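You operate a simulated robot arm through the tools that you are given. There is no shell and no other tool.

Carry out the task below with a simulated robot arm. There is one attempt and no reset: what you move stays moved.

TASK
Change the white case's black gland plate for the red one and lock the orange latch.
Fine: black plate into the RETURNS carton; the other plate stays. Where these are worked on the way, their far stop is far enough and under half their travel is too little: orange latch.

It is judged by the outcome, as a careful person would: the job done as asked, and still so three seconds after it is handed in. It fails if anything else is knocked over, pushed out of place, dropped, spilled or broken.

THE ROBOT
A 6-joint arm with a two-finger gripper, fixed in place. Base frame: the origin is on the floor under the middle of its stand, x ahead of it, y to its left, z up; the work surface is at about z = 0.755. Lengths are in m, angles in degrees, forces in N, time in s.
It reaches about 1.038 m from its shoulder. Its first joint turns from -166.0 to 166.0 degrees. Payload 1.71 kg.
The tool frame sits at the grasp point between the pads (the TCP): z along the fingers, y along the line on which they close. The tips reach 0.02 m beyond it. The gripper opens to 0.096 m; its body begins 0.113 m behind the TCP.
Orientation is that of the tool frame in the base frame, as a unit quaternion [x, y, z, w]. With the fingers straight down and closing along the base's y, the tool's x points along the base's -x, its y along +y and its z along -z.

THE INTERFACE
- The arm moves only by the tool apply_moves. Its argument "plan" is one flat list of numbers, 7 for each row, row after row: the shift along the base's x, y, z in m, then the turn, a rotation vector about the base's x, y, z in degrees, then the closure, from 0 (fully open) to 1 (shut). In form: [x, y, z, rx, ry, rz, jaw, x, y, z, rx, ry, rz, jaw, ...]. A call has 1 to 20 rows; each row is the pose to reach, as a shift and turn from the pose commanded when the call began. Rows are played at 5 a second. More than 0.05 m and 8.6 degrees between two rows, or a gripper value outside its range, and nothing of the call is played. Where a pose cannot be reached the arm comes as near as it can. A force on the tool above 40 N (or 10 N above the force at the start of the call, whichever is more), or a blocked arm, ends the call early, and 0.2 s more pass. The fingers move at their own pace (about 0.045 m/s each) and stop on an object; they squeeze with about 29 N. The grip force told is the motor's: it shows also when the fingers shut on nothing. Time passes only in rows, and 0.2 s behind the last, so rows that repeat a pose let the fingers close. It gives the time, the measured TCP pose, the force on the tool (base axes), the opening and the grip force at its end, in the units of the frame above (readings bear some noise), with the torque about the TCP (base axes, N m) and any sound that the robot's microphone picked up, and new pictures: "show" is both (left out), scene, wrist or none.
- Cameras (640 x 400 px; columns grow to the right, rows downward): "scene" is fixed at [0.0497, 0.4999, 1.5495]; the picture's right is [-0.79, -0.61, 0.00], its down [-0.33, 0.43, -0.84] and it looks along [0.51, -0.67, -0.54] (base axes); focal length 317 px, centre (320, 200). "wrist" rides on the gripper at [0.066, 0.014, -0.145] in the tool frame; the picture's right is [-0.21, 0.98, 0.00], its down [-0.88, -0.18, -0.45] and it looks along [-0.44, -0.09, 0.90] (tool axes); focal length 275 px, centre (320, 200). There is no depth. A picture from a camera that has moved, and an enlarged one, comes with that camera's place and axes in the base frame and with its lens.
- raise_lower(by): moves the trunk up (or, below 0, down) by that many m; the arm rides with it, the base frame stays. It gives what a move gives, with no picture.
- inspect(camera, box): a new picture of the part [left, top, right, bottom] of that camera's present view, enlarged. It takes no simulated time.
- job_done(): hands the job in; it is judged then, once.

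Places have to be worked out from the pictures, the camera data and where the tool is seen. Open the gripper and draw the arm clear of the work before you hand the job in, unless the task says otherwise.

The tools are called after ">>>" by a JSON object that holds its "name" and its "arguments". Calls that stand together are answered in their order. apply_moves: Moves the arm, as the interface text tells. Its arguments: {"type":"object","properties":{"plan":{"type":"array"},"show":{"type":"string","enum":["both","scene","wrist","none"]}},"required":["plan"]} The other tools are called the same way: raise_lower (by) moves the trunk up or down; inspect (camera, box) takes an enlarged picture of a part of a camera's view; job_done () hands the job in.

At the start:

```text
clock: 0.0
ee_pos: [0.522, -0.3418, 1.1023]
ee_rot: [0.001, 1.0, 0.0, -0.001]
force: [0.2, 0.7, -0.2]
ft_torque: [0.0, 0.03, -0.01]
grip_width: 0.096
grasp_force: 0.1
trunk travel left (down, up): [-0.175, 0.215]
```

scene: 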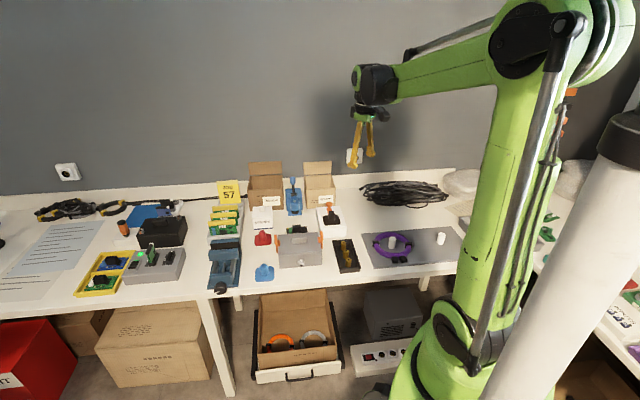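
wrist: 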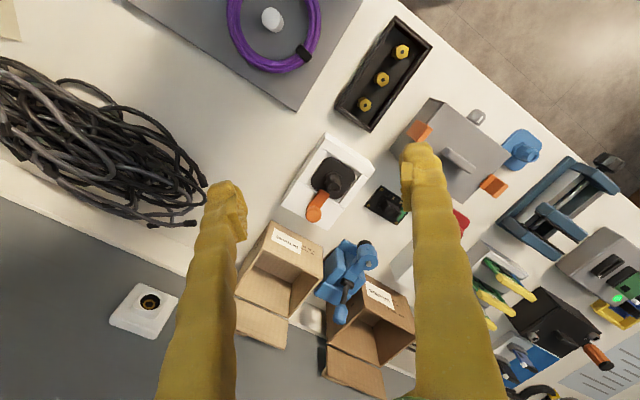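

I'll look closely at the scene before moving: the white case with orange latch, the two cartons and the plates.

>>> {"name": "inspect", "arguments": {"camera": "scene", "box": [200, 150, 360, 250]}}

>>> {"name": "inspect", "arguments": {"camera": "scene", "box": [200, 220, 360, 320]}}

>>> {"name": "inspect", "arguments": {"camera": "wrist", "box": [240, 120, 400, 220]}}

>>> {"name": "inspect", "arguments": {"camera": "wrist", "box": [230, 200, 430, 325]}}

>>> {"name": "inspect", "arguments": {"camera": "wrist", "box": [400, 80, 640, 230]}}

```text
4.00 times, centred on (280, 200) of scene
camera zoom: at [0.0497, 0.4999, 1.5495], right [-0.79, -0.61, 0.0], down [-0.33, 0.43, -0.84], along [0.51, -0.67, -0.54], focal length 1267 px, centre (480, 200)
```

zoom: 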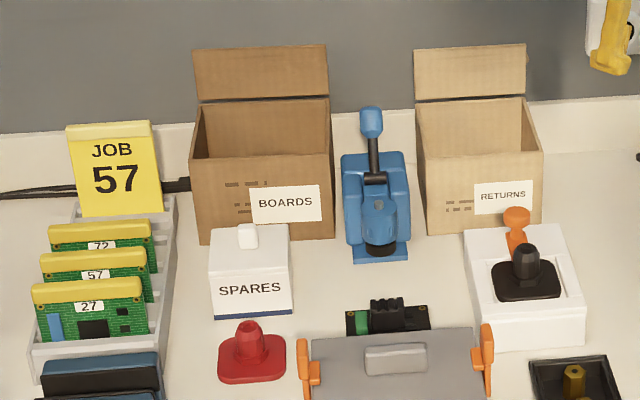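

```text
4.00 times, centred on (280, 270) of scene
camera zoom: at [0.0497, 0.4999, 1.5495], right [-0.79, -0.61, 0.0], down [-0.33, 0.43, -0.84], along [0.51, -0.67, -0.54], focal length 1267 px, centre (480, -80)
```

zoom: 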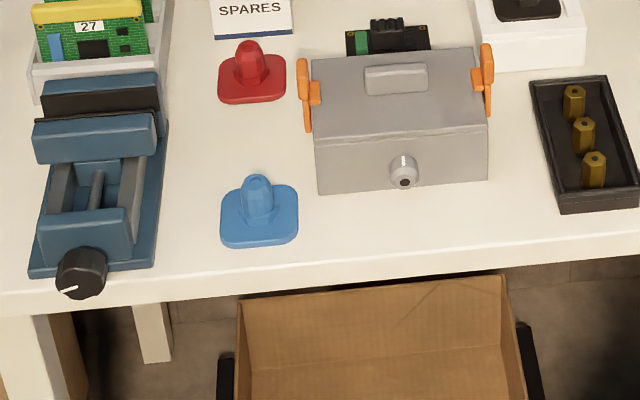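

```text
4.00 times, centred on (320, 170) of wrist
camera zoom: at [0.4563, -0.3269, 1.2493], right [0.21, 0.98, 0.0], down [0.88, -0.18, 0.44], along [0.43, -0.09, -0.9], focal length 1101 px, centre (320, 320)
```

zoom: 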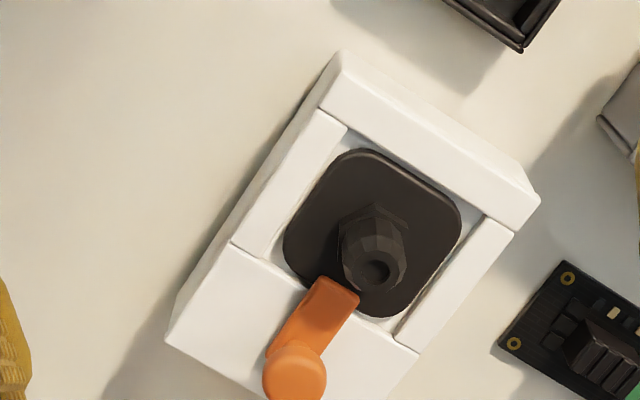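

```text
3.20 times, centred on (330, 262) of wrist
camera zoom: at [0.4563, -0.3269, 1.2493], right [0.21, 0.98, 0.0], down [0.88, -0.18, 0.44], along [0.43, -0.09, -0.9], focal length 881 px, centre (288, 0)
```

zoom: 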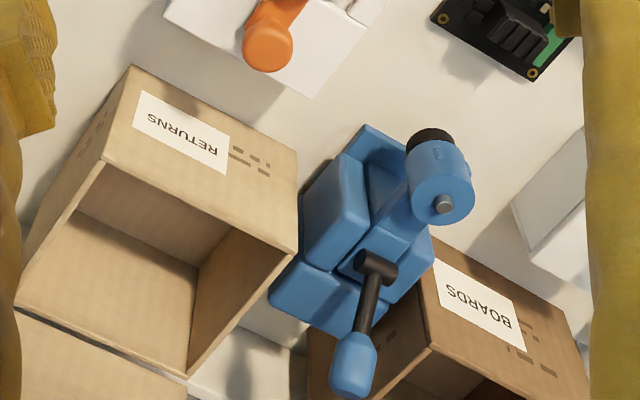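

```text
2.67 times, centred on (520, 155) of wrist
camera zoom: at [0.4563, -0.3269, 1.2493], right [0.21, 0.98, 0.0], down [0.88, -0.18, 0.44], along [0.43, -0.09, -0.9], focal length 734 px, centre (-213, 320)
```

zoom: 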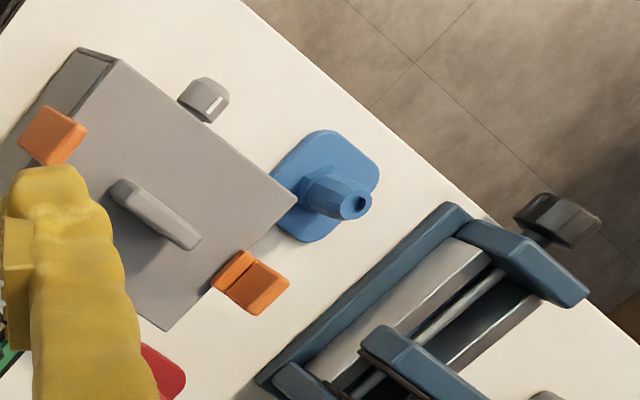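

The white case sits near (0.635, -0.345), turned about 45°, with the black plate recessed and the orange latch at its far end. RETURNS is near (0.81, -0.48) and the red plate near (0.795, -0.113). I'll lower the arm and turn it -45° to bring the wrist camera over the case.

>>> {"name": "apply_moves", "arguments": {"plan": [0.01, 0.009, -0.021, 0, 0, -6.5, 0, 0.02, 0.018, -0.042, 0, 0, -13, 0, 0.03, 0.027, -0.063, 0, 0, -19.5, 0, 0.04, 0.036, -0.084, 0, 0, -26, 0, 0.05, 0.045, -0.105, 0, 0, -32.5, 0, 0.06, 0.055, -0.126, 0, 0, -39, 0, 0.068, 0.065, -0.147, 0, 0, -45, 0], "show": "both"}}

```text
clock: 1.6
ee_pos: [0.5733, -0.2762, 0.9622]
ee_rot: [0.383, 0.924, -0.003, 0.006]
force: [0.2, -0.2, 0.2]
ft_torque: [0.0, -0.04, -0.02]
grip_width: 0.0961
grasp_force: 0.1
trunk travel left (down, up): [-0.175, 0.215]
camera wrist: at [0.5355, -0.2175, 1.1078], right [0.84, 0.54, 0.0], down [0.48, -0.75, 0.46], along [0.25, -0.38, -0.89], focal length 275 px, centre (320, 200)
```

scene: 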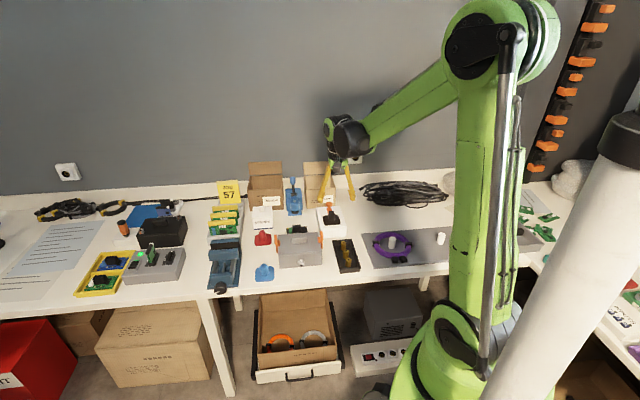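
wrist: 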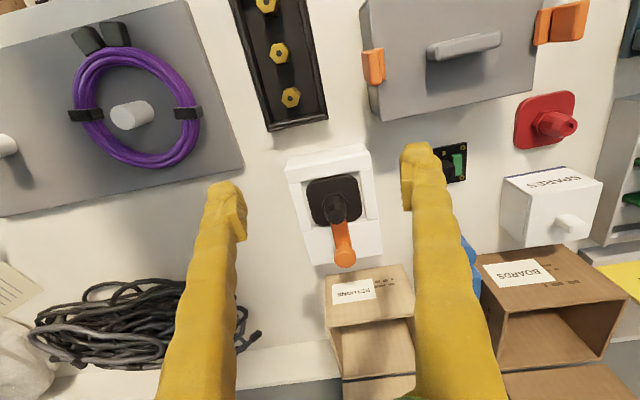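

The view is closer now; I'll enlarge the latch and plate to see the mechanism.

>>> {"name": "inspect", "arguments": {"camera": "wrist", "box": [272, 140, 400, 270]}}

>>> {"name": "inspect", "arguments": {"camera": "scene", "box": [300, 180, 360, 240]}}

>>> {"name": "inspect", "arguments": {"camera": "wrist", "box": [480, 60, 640, 160]}}

```text
3.08 times, centred on (336, 205) of wrist
camera zoom: at [0.5355, -0.2175, 1.1078], right [0.84, 0.54, 0.0], down [0.48, -0.75, 0.46], along [0.25, -0.38, -0.89], focal length 847 px, centre (271, 185)
```

zoom: 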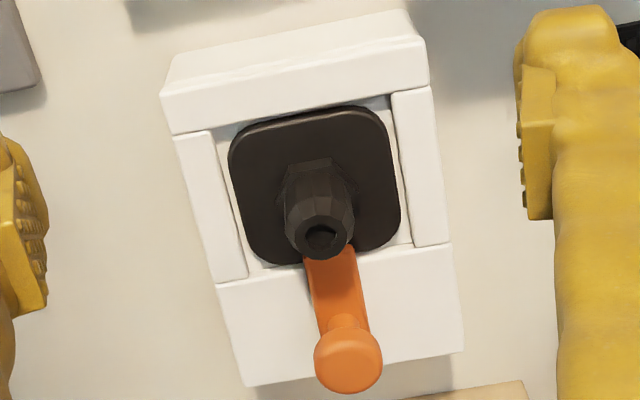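

```text
6.67 times, centred on (330, 210) of scene
camera zoom: at [0.0497, 0.4999, 1.5495], right [-0.79, -0.61, 0.0], down [-0.33, 0.43, -0.84], along [0.51, -0.67, -0.54], focal length 2112 px, centre (253, 133)
```

zoom: 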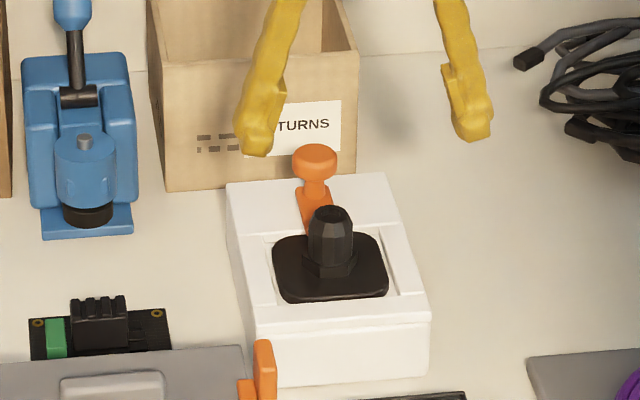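

```text
4.00 times, centred on (560, 110) of wrist
camera zoom: at [0.5355, -0.2175, 1.1078], right [0.84, 0.54, 0.0], down [0.48, -0.75, 0.46], along [0.25, -0.38, -0.89], focal length 1101 px, centre (-640, 560)
```

zoom: 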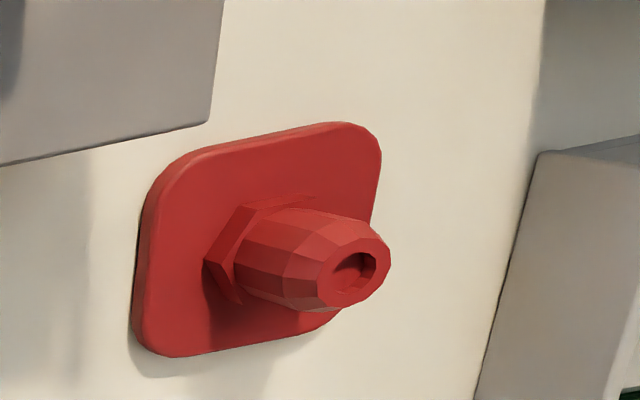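

The latch looks like an orange bar with a raised knob running from the plate's edge outward, but the gland hides its near end. I'll shift the camera along the case's long axis, staying above everything, to look down on it more steeply.

>>> {"name": "apply_moves", "arguments": {"plan": [0.025, -0.025, 0, 0, 0, 0, 0, 0.05, -0.05, 0, 0, 0, 0, 0, 0.075, -0.075, 0, 0, 0, 0, 0, 0.085, -0.09, 0, 0, 0, 0, 0, 0.085, -0.09, 0, 0, 0, 0, 0], "show": "wrist"}}

```text
clock: 2.8
ee_pos: [0.6576, -0.3664, 0.9634]
ee_rot: [0.382, 0.924, -0.003, 0.007]
force: [0.9, 0.5, 0.4]
ft_torque: [0.01, 0.0, -0.04]
grip_width: 0.0957
grasp_force: 0.0
trunk travel left (down, up): [-0.175, 0.215]
camera wrist: at [0.6209, -0.3081, 1.1085], right [0.84, 0.55, 0.0], down [0.49, -0.75, 0.46], along [0.25, -0.38, -0.89], focal length 275 px, centre (320, 200)
```

wrist: 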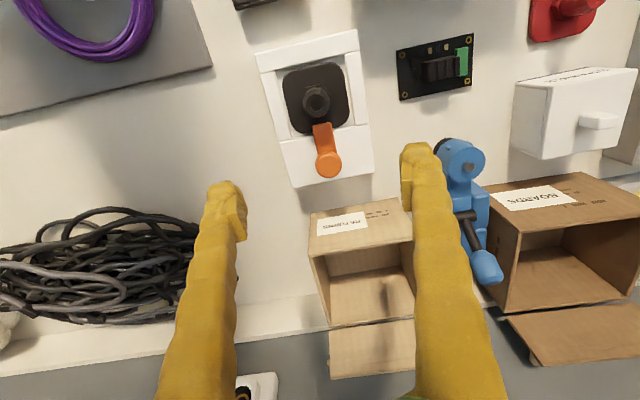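

>>> {"name": "inspect", "arguments": {"camera": "wrist", "box": [250, 25, 390, 195]}}

>>> {"name": "inspect", "arguments": {"camera": "wrist", "box": [290, 180, 440, 390]}}

```text
2.35 times, centred on (320, 110) of wrist
camera zoom: at [0.6209, -0.3081, 1.1085], right [0.84, 0.55, 0.0], down [0.49, -0.75, 0.46], along [0.25, -0.38, -0.89], focal length 648 px, centre (320, 412)
```

zoom: 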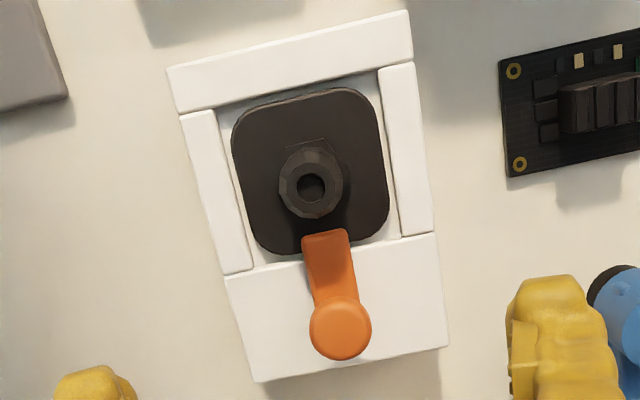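

```text
1.90 times, centred on (365, 285) of wrist
camera zoom: at [0.6209, -0.3081, 1.1085], right [0.84, 0.55, 0.0], down [0.49, -0.75, 0.46], along [0.25, -0.38, -0.89], focal length 524 px, centre (234, 38)
```

zoom: 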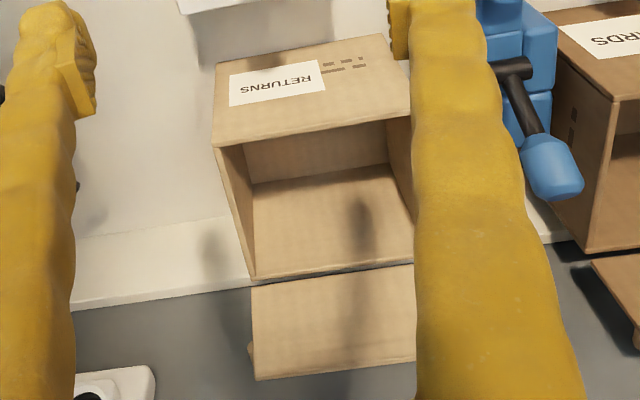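

The latch bar lies on the deck (z≈0.80) with its tip a few mm over the plate; the knob head is near (0.682, -0.387, 0.83) and the gland top near (0.637, -0.340, 0.842). I can't tell yet whether it slides or swings, so I'll take a side look from the -x/-y side with the tool turned 90°.

>>> {"name": "apply_moves", "arguments": {"plan": [-0.012, -0.016, 0, 0, 0, 8.2, 0, -0.024, -0.032, 0, 0, 0, 16.4, 0, -0.036, -0.048, 0, 0, 0, 24.6, 0, -0.048, -0.064, 0, 0, 0, 32.8, 0, -0.06, -0.08, 0, 0, 0, 41, 0, -0.072, -0.096, -0.01, 0, 0, 49.2, 0, -0.084, -0.112, -0.02, 0, 0, 57.4, 0, -0.096, -0.128, -0.03, 0, 0, 65.6, 0, -0.108, -0.144, -0.04, 0, 0, 73.8, 0, -0.12, -0.16, -0.05, 0, 0, 82, 0, -0.13, -0.177, -0.06, 0, 0, 90, 0, -0.13, -0.177, -0.06, 0, 0, 90, 0], "show": "wrist"}}

```text
clock: 5.4
ee_pos: [0.5292, -0.544, 0.9044]
ee_rot: [-0.383, 0.924, 0.003, 0.007]
force: [-0.3, 0.1, 0.1]
ft_torque: [0.01, 0.01, -0.02]
grip_width: 0.0961
grasp_force: 0.1
trunk travel left (down, up): [-0.175, 0.215]
camera wrist: at [0.4705, -0.5814, 1.0486], right [-0.55, 0.84, 0.0], down [0.75, 0.49, 0.46], along [0.38, 0.25, -0.89], focal length 275 px, centre (320, 200)
```

wrist: 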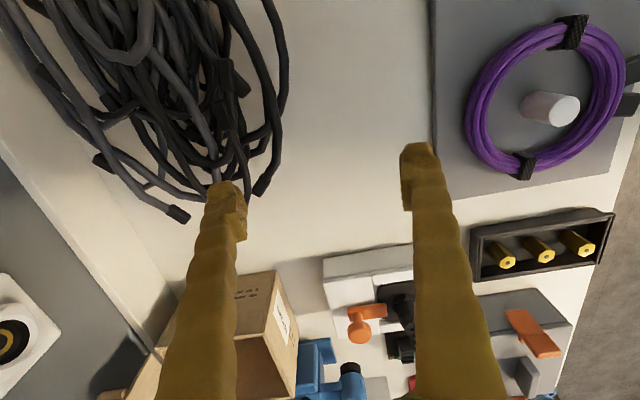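

>>> {"name": "inspect", "arguments": {"camera": "wrist", "box": [310, 235, 430, 365]}}

```text
3.08 times, centred on (370, 300) of wrist
camera zoom: at [0.4705, -0.5814, 1.0486], right [-0.55, 0.84, 0.0], down [0.75, 0.49, 0.46], along [0.38, 0.25, -0.89], focal length 847 px, centre (166, -108)
```

zoom: 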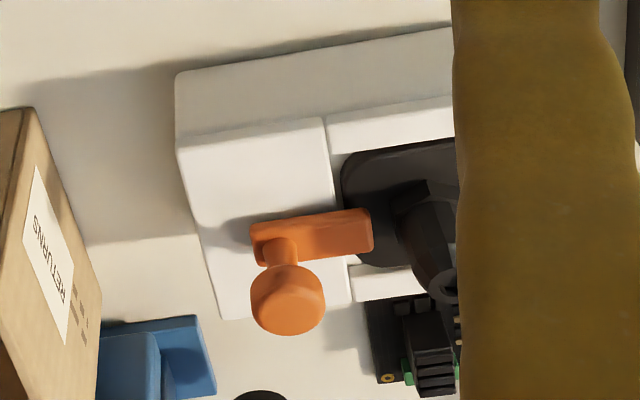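

The bar is a flat bolt resting on the deck with a post-and-mushroom knob near its outer end, overlapping the plate a little; it looks like a slide bolt. I'll turn back and hover over the knob with the fingers closing across the bar, partly pre-closed.

>>> {"name": "apply_moves", "arguments": {"plan": [0.01, 0.01, 0.02, 0, 0, -8.2, 0.1, 0.02, 0.02, 0.04, 0, 0, -16.4, 0.2, 0.035, 0.035, 0.05, 0, 0, -24.6, 0.3, 0.05, 0.05, 0.05, 0, 0, -32.8, 0.4, 0.065, 0.065, 0.05, 0, 0, -41, 0.4, 0.08, 0.08, 0.05, 0, 0, -49.2, 0.4, 0.095, 0.095, 0.05, 0, 0, -57.4, 0.4, 0.11, 0.11, 0.05, 0, 0, -65.6, 0.4, 0.125, 0.127, 0.05, 0, 0, -73.8, 0.4, 0.14, 0.144, 0.04, 0, 0, -82, 0.4, 0.153, 0.157, 0.02, 0, 0, -90, 0.4, 0.153, 0.157, 0.02, 0, 0, -90, 0.4], "show": "wrist"}}

```text
clock: 8.0
ee_pos: [0.6823, -0.3858, 0.9221]
ee_rot: [0.384, 0.923, -0.003, 0.007]
force: [-0.8, 0.4, 0.0]
ft_torque: [-0.04, 0.0, 0.0]
grip_width: 0.0578
grasp_force: 0.1
trunk travel left (down, up): [-0.175, 0.215]
camera wrist: at [0.6437, -0.3285, 1.068], right [0.84, 0.55, 0.0], down [0.48, -0.75, 0.46], along [0.25, -0.38, -0.89], focal length 275 px, centre (320, 200)
```

wrist: 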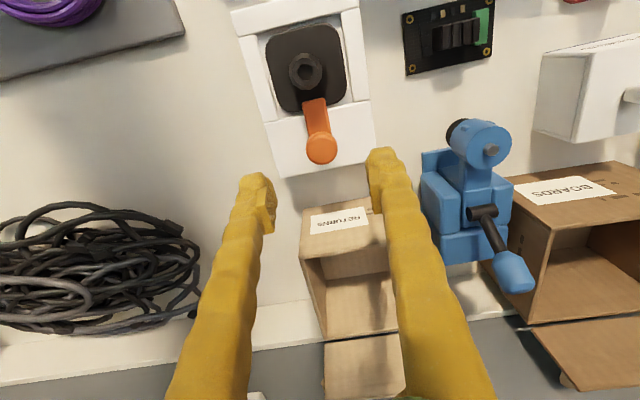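

The knob sits right on the tool axis (column 321, row 150) and the case is aligned with the tool. I'll descend so the pads are level with the knob head.

>>> {"name": "apply_moves", "arguments": {"plan": [0, 0, -0.03, 0, 0, 0, 0.4, 0, 0, -0.06, 0, 0, 0, 0.4, 0, 0, -0.08, 0, 0, 0, 0.4, 0, 0, -0.092, 0, 0, 0, 0.4, 0, 0, -0.092, 0, 0, 0, 0.4], "show": "both"}}

```text
clock: 9.2
ee_pos: [0.6815, -0.3858, 0.8312]
ee_rot: [0.383, 0.924, -0.004, 0.006]
force: [-0.4, -1.4, -0.2]
ft_torque: [-0.02, -0.01, 0.01]
grip_width: 0.0575
grasp_force: 0.1
trunk travel left (down, up): [-0.175, 0.215]
camera wrist: at [0.6431, -0.3277, 0.9763], right [0.84, 0.55, 0.0], down [0.49, -0.75, 0.46], along [0.25, -0.38, -0.89], focal length 275 px, centre (320, 200)
```

scene: 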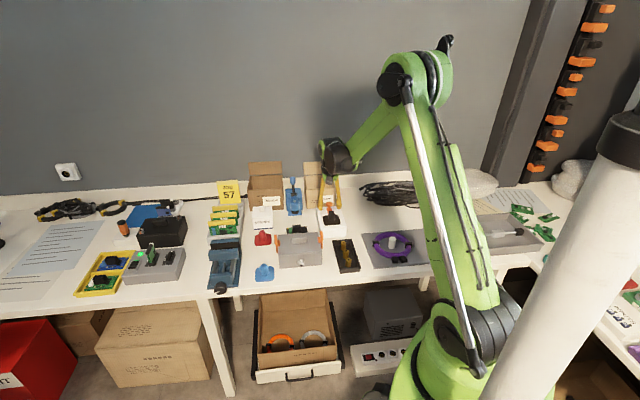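
wrist: 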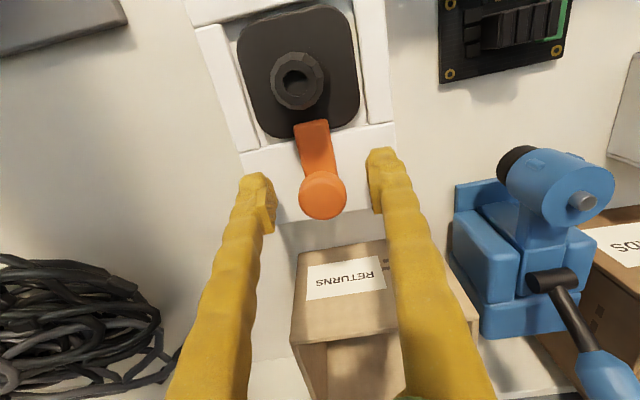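

The knob head is centred between the pads. I'll drop 4 mm more and close on it.

>>> {"name": "apply_moves", "arguments": {"plan": [0, 0, -0.005, 0, 0, 0, 0.4, 0, 0, -0.005, 0, 0, 0, 0.7, 0, 0, -0.005, 0, 0, 0, 0.85, 0, 0, -0.005, 0, 0, 0, 0.85, 0, 0, -0.005, 0, 0, 0, 0.85], "show": "wrist"}}

```text
clock: 10.4
ee_pos: [0.6825, -0.3849, 0.8264]
ee_rot: [0.383, 0.924, -0.004, 0.006]
force: [8.7, 6.3, -0.6]
ft_torque: [-0.03, 0.0, 0.01]
grip_width: 0.024
grasp_force: 34.9
trunk travel left (down, up): [-0.175, 0.215]
camera wrist: at [0.6438, -0.3271, 0.9712], right [0.84, 0.55, 0.0], down [0.49, -0.75, 0.46], along [0.25, -0.38, -0.89], focal length 275 px, centre (320, 200)
```

wrist: 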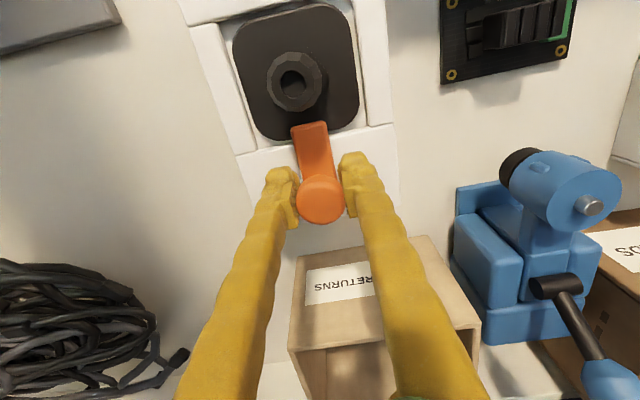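

Gripped at 24 mm; about 10 N side force shows the knob sits ~1 mm toward +x/+y and is stiff sideways, consistent with a slide bolt. I'll ease off sideways and pull gently outward a few mm to test.

>>> {"name": "apply_moves", "arguments": {"plan": [0.001, 0.001, 0, 0, 0, 0, 0.85, 0.003, -0.001, 0, 0, 0, 0, 0.85, 0.005, -0.003, 0, 0, 0, 0, 0.85, 0.007, -0.005, 0, 0, 0, 0, 0.85], "show": "wrist"}}

```text
clock: 11.4
ee_pos: [0.6886, -0.3909, 0.8277]
ee_rot: [0.383, 0.924, -0.003, 0.006]
force: [-28.5, 17.0, -2.7]
ft_torque: [0.12, 0.02, 0.04]
grip_width: 0.0243
grasp_force: 35.2
trunk travel left (down, up): [-0.175, 0.215]
camera wrist: at [0.6493, -0.3322, 0.9726], right [0.84, 0.55, 0.0], down [0.49, -0.75, 0.46], along [0.25, -0.38, -0.89], focal length 275 px, centre (320, 200)
```

wrist: 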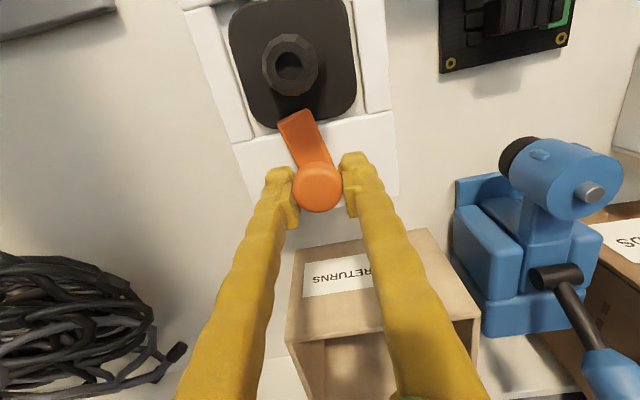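

The bolt didn't slide: the knob stayed put, the pads slipped, and the bar turned slightly about the knob (tip to the left). So it's a turn latch pivoted at the knob, opening counter-clockwise seen from above. I'll release and re-centre before turning it.

>>> {"name": "apply_moves", "arguments": {"plan": [0, 0, 0, 0, 0, 0, 0.6, -0.003, 0.003, 0, 0, 0, 0, 0.55, -0.003, 0.003, 0, 0, 0, 0, 0.55], "show": "wrist"}}

```text
clock: 12.2
ee_pos: [0.6873, -0.3877, 0.8263]
ee_rot: [0.383, 0.924, -0.003, 0.007]
force: [0.7, 0.6, -0.6]
ft_torque: [-0.02, 0.0, 0.0]
grip_width: 0.0431
grasp_force: 0.0
trunk travel left (down, up): [-0.175, 0.215]
camera wrist: at [0.6475, -0.3296, 0.9715], right [0.84, 0.55, 0.0], down [0.48, -0.75, 0.46], along [0.25, -0.38, -0.89], focal length 275 px, centre (320, 200)
```

wrist: 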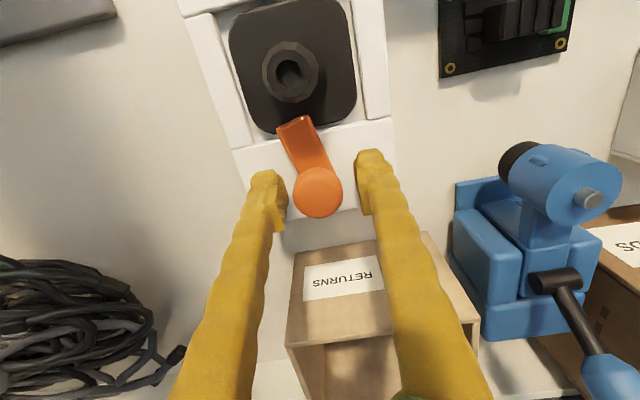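

The knob centre is about 2 mm toward the plate and 1.5 mm left of the tool axis. I'll correct this and grip again.

>>> {"name": "apply_moves", "arguments": {"plan": [-0.0025, 0.0003, 0, 0, 0, 0, 0.55, -0.0025, 0.0003, 0, 0, 0, 0, 0.7, -0.0025, 0.0003, 0, 0, 0, 0, 0.85, -0.0025, 0.0003, 0, 0, 0, 0, 0.85], "show": "wrist"}}

```text
clock: 13.2
ee_pos: [0.6842, -0.3869, 0.8274]
ee_rot: [0.382, 0.924, -0.004, 0.006]
force: [8.7, 6.1, 1.1]
ft_torque: [0.0, -0.02, 0.01]
grip_width: 0.0242
grasp_force: 35.4
trunk travel left (down, up): [-0.175, 0.215]
camera wrist: at [0.6457, -0.329, 0.9717], right [0.84, 0.55, 0.0], down [0.49, -0.75, 0.46], along [0.25, -0.38, -0.89], focal length 275 px, centre (320, 200)
```

wrist: 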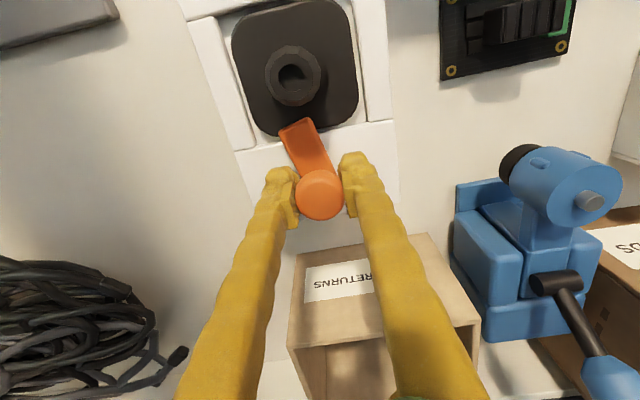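

Gripped and centred (knob at (0.684, -0.387)). I'll null the side force and turn +30° about vertical to test the latch's rotation.

>>> {"name": "apply_moves", "arguments": {"plan": [0.001, 0.001, 0, 0, 0, 0, 0.85, 0.001, 0.001, 0, 0, 0, 6, 0.85, 0.001, 0.001, 0, 0, 0, 12, 0.85, 0.001, 0.001, 0, 0, 0, 18, 0.85, 0.001, 0.001, 0, 0, 0, 24, 0.85, 0.001, 0.001, 0, 0, 0, 30, 0.85], "show": "wrist"}}

```text
clock: 14.6
ee_pos: [0.6838, -0.3864, 0.8273]
ee_rot: [0.13, 0.991, -0.001, 0.006]
force: [-0.9, -3.3, 1.9]
ft_torque: [0.03, 0.04, -0.02]
grip_width: 0.024
grasp_force: 34.5
trunk travel left (down, up): [-0.175, 0.215]
camera wrist: at [0.6221, -0.3556, 0.9717], right [0.45, 0.89, 0.0], down [0.79, -0.4, 0.46], along [0.41, -0.2, -0.89], focal length 275 px, centre (320, 200)
```

wrist: 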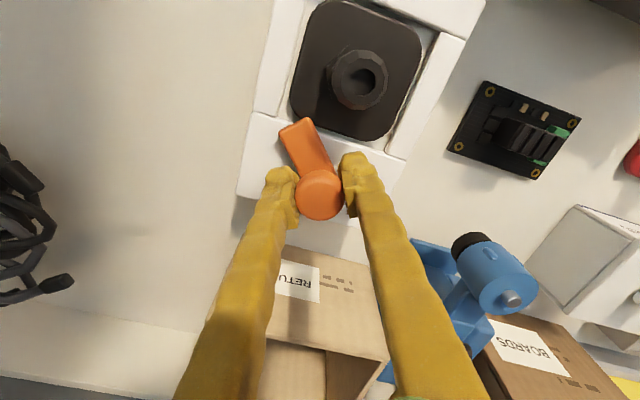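

The bar turns with the gripper almost torque-free and has swung clear of the plate. I'll keep turning toward the far stop.

>>> {"name": "apply_moves", "arguments": {"plan": [0, 0, 0, 0, 0, 7, 0.85, 0, 0, 0, 0, 0, 14, 0.85, 0, 0, 0, 0, 0, 21, 0.85, 0, 0, 0, 0, 0, 28, 0.85, 0, 0, 0, 0, 0, 35, 0.85, 0, 0, 0, 0, 0, 42, 0.85, 0, 0, 0, 0, 0, 49, 0.85, 0, 0, 0, 0, 0, 56, 0.85, 0, 0, 0, 0, 0, 60, 0.85], "show": "wrist"}}

```text
clock: 16.6
ee_pos: [0.6833, -0.387, 0.8271]
ee_rot: [-0.383, 0.924, 0.003, 0.006]
force: [-1.7, 2.6, -0.2]
ft_torque: [-0.03, -0.04, -0.43]
grip_width: 0.024
grasp_force: 34.9
trunk travel left (down, up): [-0.175, 0.215]
camera wrist: at [0.6263, -0.4242, 0.9714], right [-0.55, 0.84, 0.0], down [0.75, 0.49, 0.46], along [0.38, 0.25, -0.89], focal length 275 px, centre (320, 200)
```

wrist: 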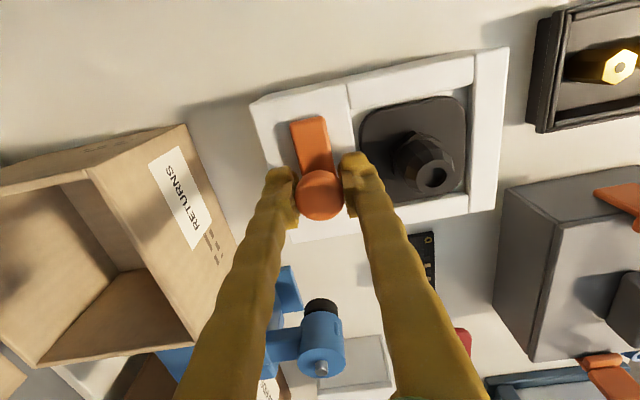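

Torque of -0.43 N m about vertical shows the latch has reached its far stop, about 90° from locked with the bar clear of the plate. I'll release the knob and lift away.

>>> {"name": "apply_moves", "arguments": {"plan": [0, 0, 0, 0, 0, 0, 0.7, 0, 0, 0, 0, 0, 0, 0.55, 0, 0, 0, 0, 0, 0, 0.55, 0, 0, 0.03, 0, 0, 0, 0.55, 0, 0, 0.06, 0, 0, 0, 0.55, 0, 0, 0.09, 0, 0, 0, 0.55, 0, 0, 0.1, 0, 0, 0, 0.55], "show": "wrist"}}

```text
clock: 18.2
ee_pos: [0.6842, -0.3864, 0.9262]
ee_rot: [-0.383, 0.924, 0.003, 0.007]
force: [0.2, -0.1, -0.2]
ft_torque: [-0.01, 0.04, 0.01]
grip_width: 0.0433
grasp_force: 0.0
trunk travel left (down, up): [-0.175, 0.215]
camera wrist: at [0.6266, -0.4243, 1.0719], right [-0.55, 0.84, 0.0], down [0.75, 0.48, 0.46], along [0.38, 0.25, -0.89], focal length 275 px, centre (320, 200)
```

wrist: 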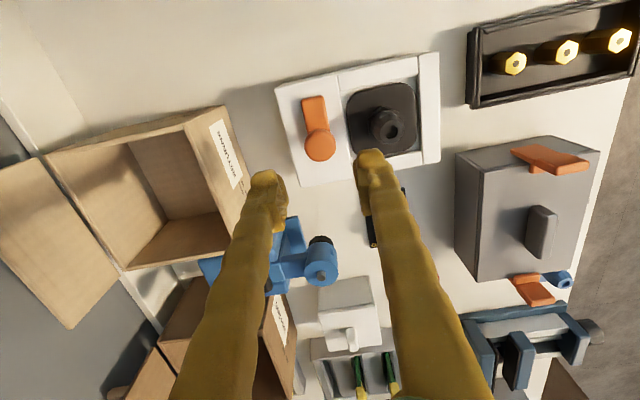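

The latch bar now lies crosswise, clear of the plate. I'll turn the tool back and hover above the gland.

>>> {"name": "apply_moves", "arguments": {"plan": [-0.004, 0.004, 0, 0, 0, -8.2, 0.5, -0.008, 0.008, 0, 0, 0, -16.4, 0.5, -0.012, 0.012, 0, 0, 0, -24.6, 0.5, -0.016, 0.016, 0, 0, 0, -32.8, 0.5, -0.02, 0.02, 0, 0, 0, -41, 0.5, -0.025, 0.024, 0, 0, 0, -49.2, 0.5, -0.03, 0.028, 0, 0, 0, -57.4, 0.5, -0.035, 0.033, 0, 0, 0, -65.6, 0.5, -0.04, 0.038, 0, 0, 0, -73.8, 0.5, -0.045, 0.043, 0, 0, 0, -82, 0.5, -0.048, 0.046, 0, 0, 0, -90, 0.5, -0.048, 0.046, 0, 0, 0, -90, 0.5], "show": "wrist"}}

```text
clock: 20.8
ee_pos: [0.6355, -0.34, 0.9268]
ee_rot: [0.383, 0.924, -0.004, 0.006]
force: [-0.7, 0.1, 0.7]
ft_torque: [0.02, 0.02, -0.02]
grip_width: 0.0481
grasp_force: 0.0
trunk travel left (down, up): [-0.175, 0.215]
camera wrist: at [0.5982, -0.2822, 1.0716], right [0.84, 0.54, 0.0], down [0.48, -0.75, 0.46], along [0.25, -0.38, -0.89], focal length 275 px, centre (320, 200)
```

wrist: 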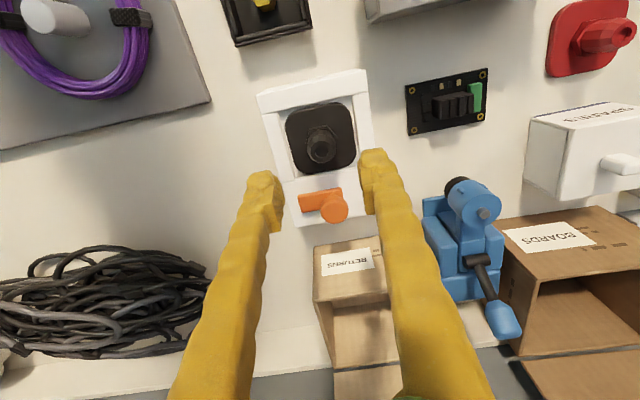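

>>> {"name": "inspect", "arguments": {"camera": "wrist", "box": [260, 70, 390, 230]}}

>>> {"name": "inspect", "arguments": {"camera": "wrist", "box": [510, 0, 640, 110]}}

```text
2.50 times, centred on (325, 150) of wrist
camera zoom: at [0.5982, -0.2822, 1.0716], right [0.84, 0.54, 0.0], down [0.48, -0.75, 0.46], along [0.25, -0.38, -0.89], focal length 688 px, centre (308, 325)
```

zoom: 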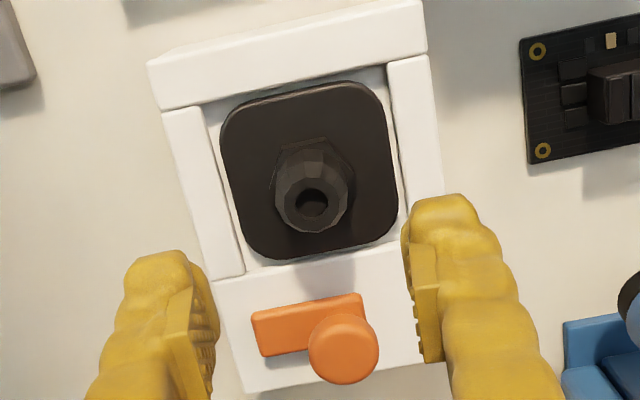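

```text
3.64 times, centred on (575, 55) of wrist
camera zoom: at [0.5982, -0.2822, 1.0716], right [0.84, 0.54, 0.0], down [0.48, -0.75, 0.46], along [0.25, -0.38, -0.89], focal length 1001 px, centre (-607, 727)
```

zoom: 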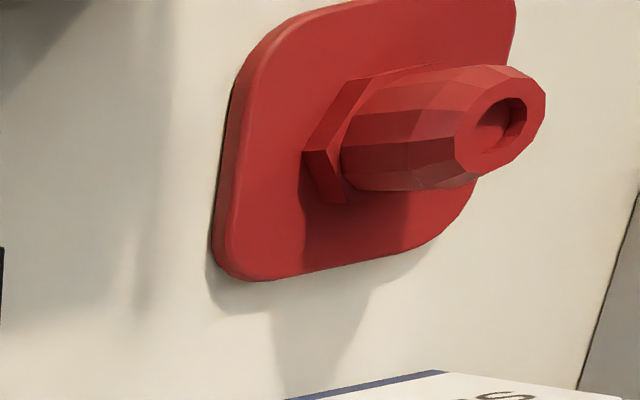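

The gland is within ~1.5 mm of the tool axis. I'll correct that and descend so the pads hold the gland's barrel at z≈0.818, then close.

>>> {"name": "apply_moves", "arguments": {"plan": [0.0009, 0.0009, -0.04, 0, 0, 0, 0.5, 0.0009, 0.0009, -0.075, 0, 0, 0, 0.5, 0.0009, 0.0009, -0.1, 0, 0, 0, 0.5, 0.0009, 0.0009, -0.109, 0, 0, 0, 0.5, 0.0009, 0.0009, -0.109, 0, 0, 0, 0.5], "show": "wrist"}}

```text
clock: 22.0
ee_pos: [0.6361, -0.3402, 0.8196]
ee_rot: [0.383, 0.924, -0.003, 0.007]
force: [8.4, -5.1, 38.3]
ft_torque: [-0.03, -0.12, 0.03]
grip_width: 0.0483
grasp_force: 0.2
trunk travel left (down, up): [-0.175, 0.215]
camera wrist: at [0.5986, -0.2814, 0.9635], right [0.84, 0.55, 0.0], down [0.48, -0.75, 0.46], along [0.25, -0.38, -0.89], focal length 275 px, centre (320, 200)
```

wrist: 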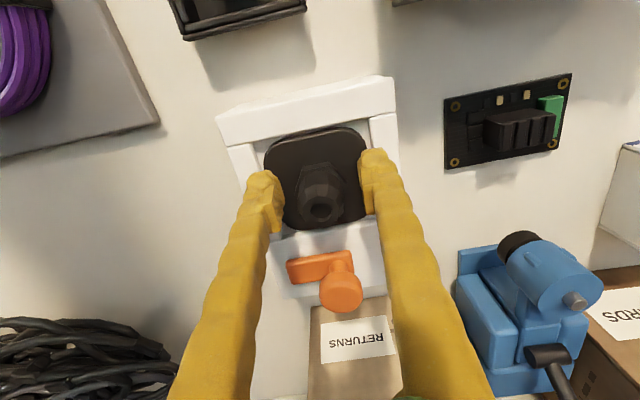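

The fingertips touched the rail tops (38 N up at tip height ≈0.80), so the rails are at z≈0.80. I'll back up ~10 mm and grip the gland's barrel there, above the rails.

>>> {"name": "apply_moves", "arguments": {"plan": [0, 0, 0.01, 0, 0, 0, 0.5, 0, 0, 0.01, 0, 0, 0, 0.5], "show": "wrist"}}

```text
clock: 22.6
ee_pos: [0.6373, -0.3388, 0.8282]
ee_rot: [0.383, 0.924, -0.004, 0.006]
force: [0.9, -0.9, -0.1]
ft_torque: [-0.02, 0.01, 0.01]
grip_width: 0.0478
grasp_force: 0.1
trunk travel left (down, up): [-0.175, 0.215]
camera wrist: at [0.5985, -0.2815, 0.9723], right [0.84, 0.55, 0.0], down [0.49, -0.75, 0.46], along [0.25, -0.38, -0.89], focal length 275 px, centre (320, 200)
```

wrist: 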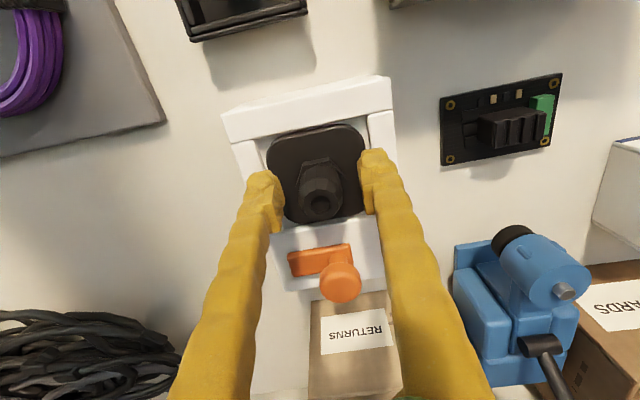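

>>> {"name": "inspect", "arguments": {"camera": "wrist", "box": [220, 70, 410, 310]}}

```text
1.67 times, centred on (315, 190) of wrist
camera zoom: at [0.5985, -0.2815, 0.9723], right [0.84, 0.55, 0.0], down [0.49, -0.75, 0.46], along [0.25, -0.38, -0.89], focal length 459 px, centre (328, 217)
```

zoom: 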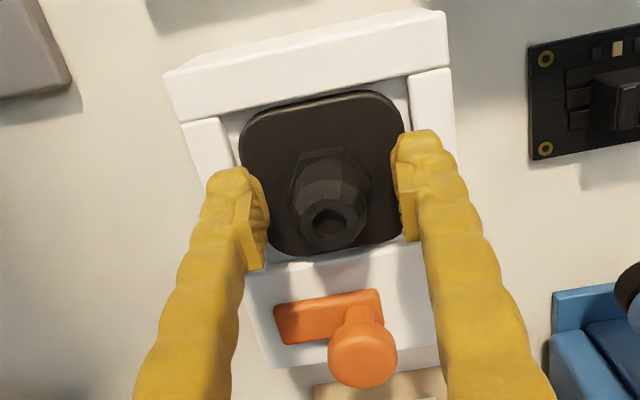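

Centred over the gland with the tips above the rails. Closing on the barrel now.

>>> {"name": "apply_moves", "arguments": {"plan": [0, 0, 0, 0, 0, 0, 0.7, 0, 0, 0, 0, 0, 0, 0.9, 0, 0, 0, 0, 0, 0, 0.9, 0, 0, 0, 0, 0, 0, 0.9], "show": "wrist"}}

```text
clock: 23.6
ee_pos: [0.6383, -0.3407, 0.826]
ee_rot: [0.382, 0.924, -0.003, 0.006]
force: [-0.7, 0.0, 0.6]
ft_torque: [0.02, 0.03, -0.01]
grip_width: 0.0252
grasp_force: 28.9
trunk travel left (down, up): [-0.175, 0.215]
camera wrist: at [0.5988, -0.2816, 0.9724], right [0.84, 0.55, 0.0], down [0.49, -0.75, 0.46], along [0.25, -0.38, -0.89], focal length 275 px, centre (320, 200)
```

wrist: 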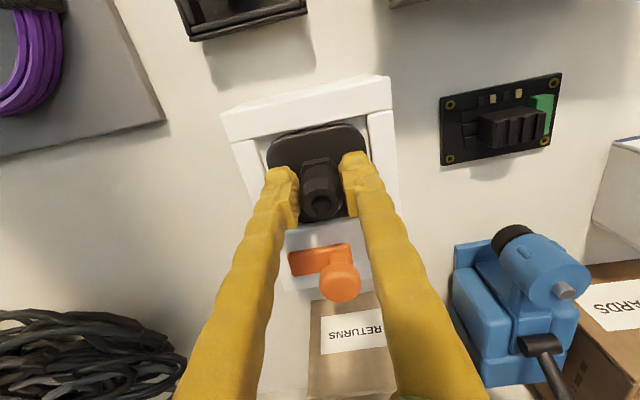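

The gland is held (25 mm opening, 29 N). I'll lift the black plate straight out of the recess.

>>> {"name": "apply_moves", "arguments": {"plan": [0, 0, 0.01, 0, 0, 0, 0.9, 0, 0, 0.02, 0, 0, 0, 0.9, 0, 0, 0.04, 0, 0, 0, 0.9, 0, 0, 0.07, 0, 0, 0, 0.9, 0, 0, 0.1, 0, 0, 0, 0.9, 0, 0, 0.12, 0, 0, 0, 0.9, 0, 0, 0.12, 0, 0, 0, 0.9], "show": "both"}}

```text
clock: 25.2
ee_pos: [0.6373, -0.3395, 0.948]
ee_rot: [0.382, 0.924, -0.003, 0.006]
force: [1.0, 0.2, -0.5]
ft_torque: [-0.01, -0.02, -0.02]
grip_width: 0.0249
grasp_force: 29.0
trunk travel left (down, up): [-0.175, 0.215]
camera wrist: at [0.5984, -0.2814, 1.0937], right [0.84, 0.55, 0.0], down [0.49, -0.75, 0.46], along [0.25, -0.38, -0.89], focal length 275 px, centre (320, 200)
```

scene: 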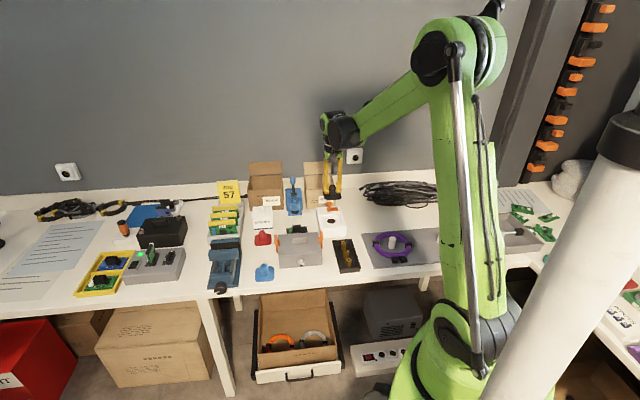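
wrist: 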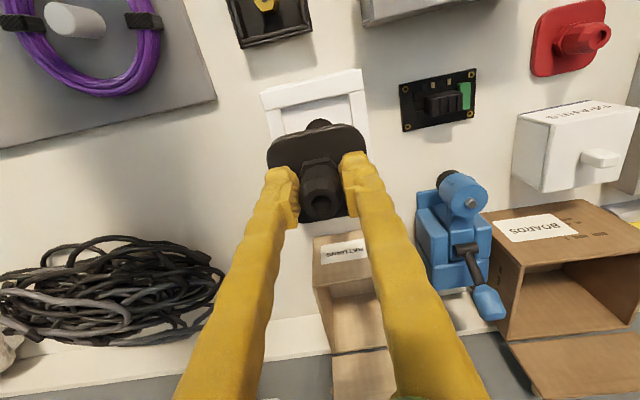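

>>> {"name": "inspect", "arguments": {"camera": "wrist", "box": [250, 60, 390, 240]}}

>>> {"name": "inspect", "arguments": {"camera": "scene", "box": [290, 140, 370, 240]}}

```text
2.22 times, centred on (320, 150) of wrist
camera zoom: at [0.5984, -0.2814, 1.0937], right [0.84, 0.55, 0.0], down [0.49, -0.75, 0.46], along [0.25, -0.38, -0.89], focal length 612 px, centre (320, 311)
```

zoom: 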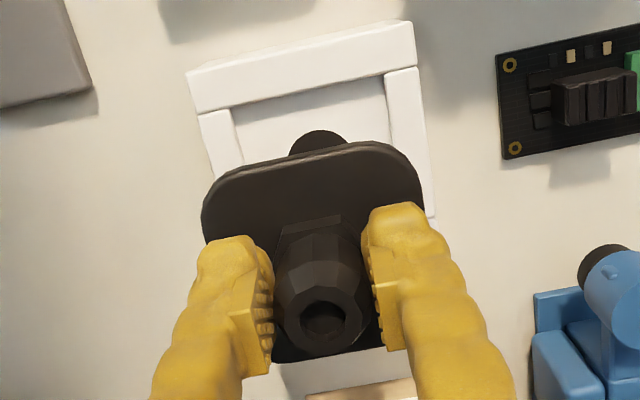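

```text
4.00 times, centred on (330, 190) of scene
camera zoom: at [0.0497, 0.4999, 1.5495], right [-0.79, -0.61, 0.0], down [-0.33, 0.43, -0.84], along [0.51, -0.67, -0.54], focal length 1267 px, centre (280, 240)
```

zoom: 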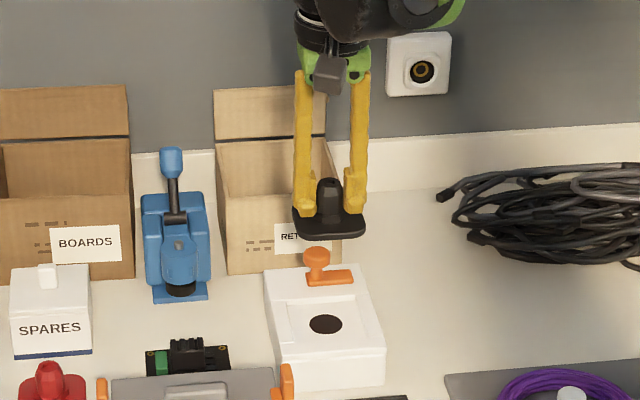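

Plate lifted cleanly (round hole in the recess floor, no stub under the plate). I'll carry it over the RETURNS carton, whose opening centre I put at about (0.80, -0.478), and check alignment there.

>>> {"name": "apply_moves", "arguments": {"plan": [0, 0, 0.02, 0, 0, 0, 0.9, 0.02, -0.017, 0.025, 0, 0, 0, 0.9, 0.045, -0.038, 0.025, 0, 0, 0, 0.9, 0.07, -0.06, 0.025, 0, 0, 0, 0.9, 0.095, -0.08, 0.025, 0, 0, 0, 0.9, 0.12, -0.101, 0.025, 0, 0, 0, 0.9, 0.145, -0.122, 0.025, 0, 0, 0, 0.9, 0.164, -0.139, 0.025, 0, 0, 0, 0.9, 0.164, -0.139, 0.025, 0, 0, 0, 0.9], "show": "both"}}

```text
clock: 27.2
ee_pos: [0.8024, -0.481, 0.9723]
ee_rot: [0.383, 0.924, -0.003, 0.005]
force: [0.5, -0.2, 0.9]
ft_torque: [-0.02, 0.0, -0.04]
grip_width: 0.025
grasp_force: 29.1
trunk travel left (down, up): [-0.175, 0.215]
camera wrist: at [0.7641, -0.422, 1.1173], right [0.84, 0.55, 0.0], down [0.49, -0.75, 0.46], along [0.25, -0.38, -0.89], focal length 275 px, centre (320, 200)
```

scene: 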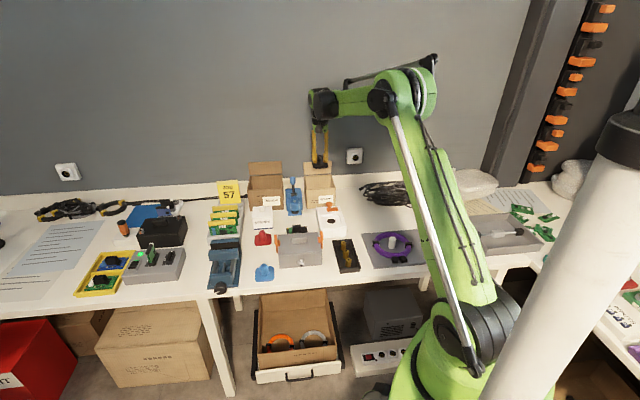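
wrist: 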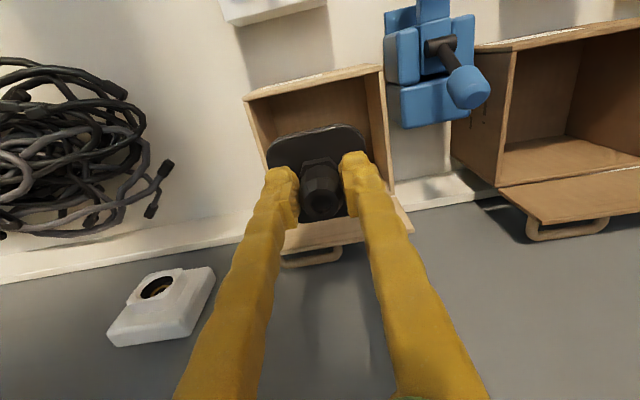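

The plate is centred over the opening (walls ≈ ±60 mm sideways, 53 mm ahead and 68 mm behind the tool axis). I'll lower it into the carton to just above its floor.

>>> {"name": "apply_moves", "arguments": {"plan": [0.002, -0.002, -0.04, 0, 0, 0, 0.9, 0.002, -0.002, -0.08, 0, 0, 0, 0.9, 0.002, -0.002, -0.115, 0, 0, 0, 0.9, 0.002, -0.002, -0.14, 0, 0, 0, 0.9, 0.002, -0.002, -0.155, 0, 0, 0, 0.9, 0.002, -0.002, -0.165, 0, 0, 0, 0.9, 0.002, -0.002, -0.165, 0, 0, 0, 0.9], "show": "both"}}

```text
clock: 28.8
ee_pos: [0.8025, -0.481, 0.8076]
ee_rot: [0.383, 0.924, -0.004, 0.006]
force: [0.3, 0.0, -1.3]
ft_torque: [-0.02, 0.03, 0.0]
grip_width: 0.0251
grasp_force: 28.9
trunk travel left (down, up): [-0.175, 0.215]
camera wrist: at [0.765, -0.4225, 0.9521], right [0.84, 0.55, 0.0], down [0.49, -0.75, 0.46], along [0.25, -0.38, -0.89], focal length 275 px, centre (320, 200)
```

scene: 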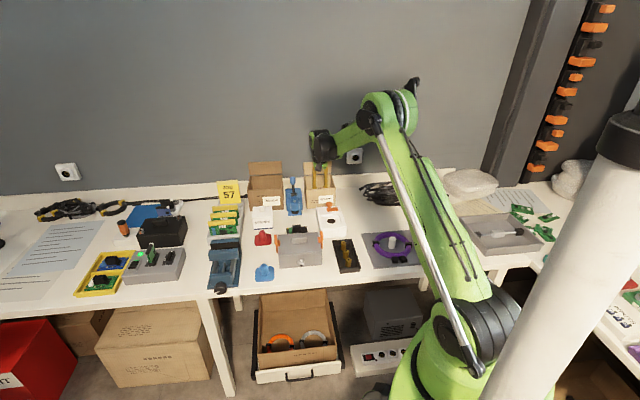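
wrist: 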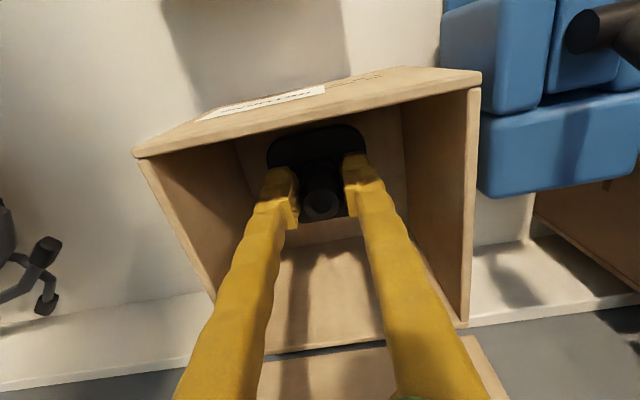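

Inside the carton with no contact. I'll ease down in 2 mm steps until light contact with the floor.

>>> {"name": "apply_moves", "arguments": {"plan": [0, 0, -0.002, 0, 0, 0, 0.9, 0, 0, -0.004, 0, 0, 0, 0.9, 0, 0, -0.006, 0, 0, 0, 0.9, 0, 0, -0.008, 0, 0, 0, 0.9], "show": "none"}}

```text
clock: 29.8
ee_pos: [0.8035, -0.4812, 0.7993]
ee_rot: [0.383, 0.924, -0.003, 0.006]
force: [-0.2, 0.1, 0.4]
ft_torque: [0.0, -0.01, -0.02]
grip_width: 0.0252
grasp_force: 29.3
trunk travel left (down, up): [-0.175, 0.215]
```

>>> {"name": "inspect", "arguments": {"camera": "wrist", "box": [200, 80, 480, 360]}}

>>> {"name": "apply_moves", "arguments": {"plan": [0, 0, -0.002, 0, 0, 0, 0.9, 0, 0, -0.004, 0, 0, 0, 0.9], "show": "none"}}

```text
1.43 times, centred on (340, 220) of wrist
camera zoom: at [0.7653, -0.4226, 0.9444], right [0.84, 0.55, 0.0], down [0.49, -0.75, 0.46], along [0.25, -0.38, -0.89], focal length 393 px, centre (291, 171)
```

zoom: 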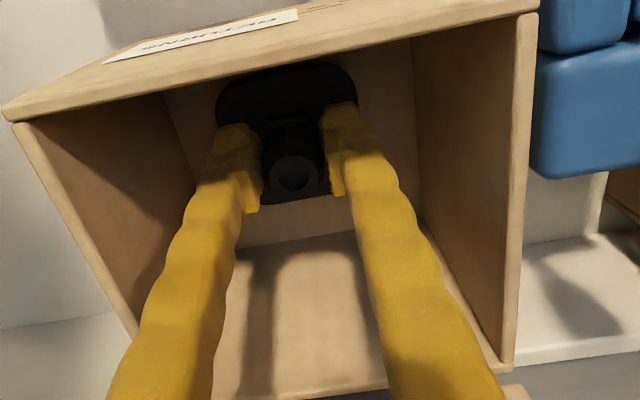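

```text
clock: 30.4
ee_pos: [0.8022, -0.4808, 0.7957]
ee_rot: [0.382, 0.924, -0.003, 0.006]
force: [0.1, -0.4, -0.9]
ft_torque: [0.0, 0.02, -0.01]
grip_width: 0.0251
grasp_force: 29.5
trunk travel left (down, up): [-0.175, 0.215]
```

No contact yet (the force is still near zero). I'll continue down in small steps.

>>> {"name": "apply_moves", "arguments": {"plan": [0, 0, -0.002, 0, 0, 0, 0.9, 0, 0, -0.004, 0, 0, 0, 0.9, 0, 0, -0.006, 0, 0, 0, 0.9], "show": "wrist"}}

```text
clock: 31.2
ee_pos: [0.8025, -0.4808, 0.7911]
ee_rot: [0.382, 0.924, -0.003, 0.006]
force: [3.5, -1.0, 10.3]
ft_torque: [-0.03, -0.12, 0.04]
grip_width: 0.0251
grasp_force: 29.3
trunk travel left (down, up): [-0.175, 0.215]
camera wrist: at [0.7648, -0.4226, 0.9354], right [0.84, 0.55, 0.0], down [0.48, -0.75, 0.46], along [0.25, -0.38, -0.89], focal length 275 px, centre (320, 200)
```

wrist: 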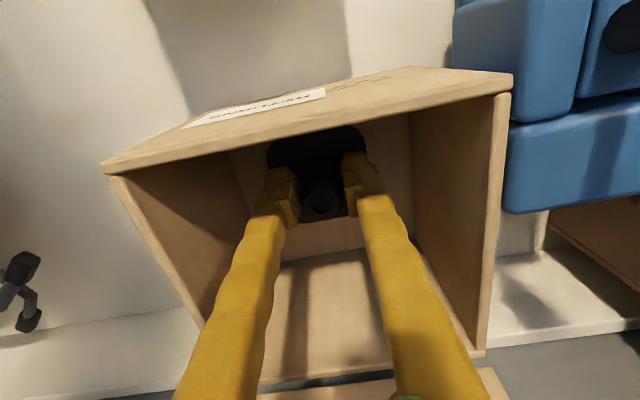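

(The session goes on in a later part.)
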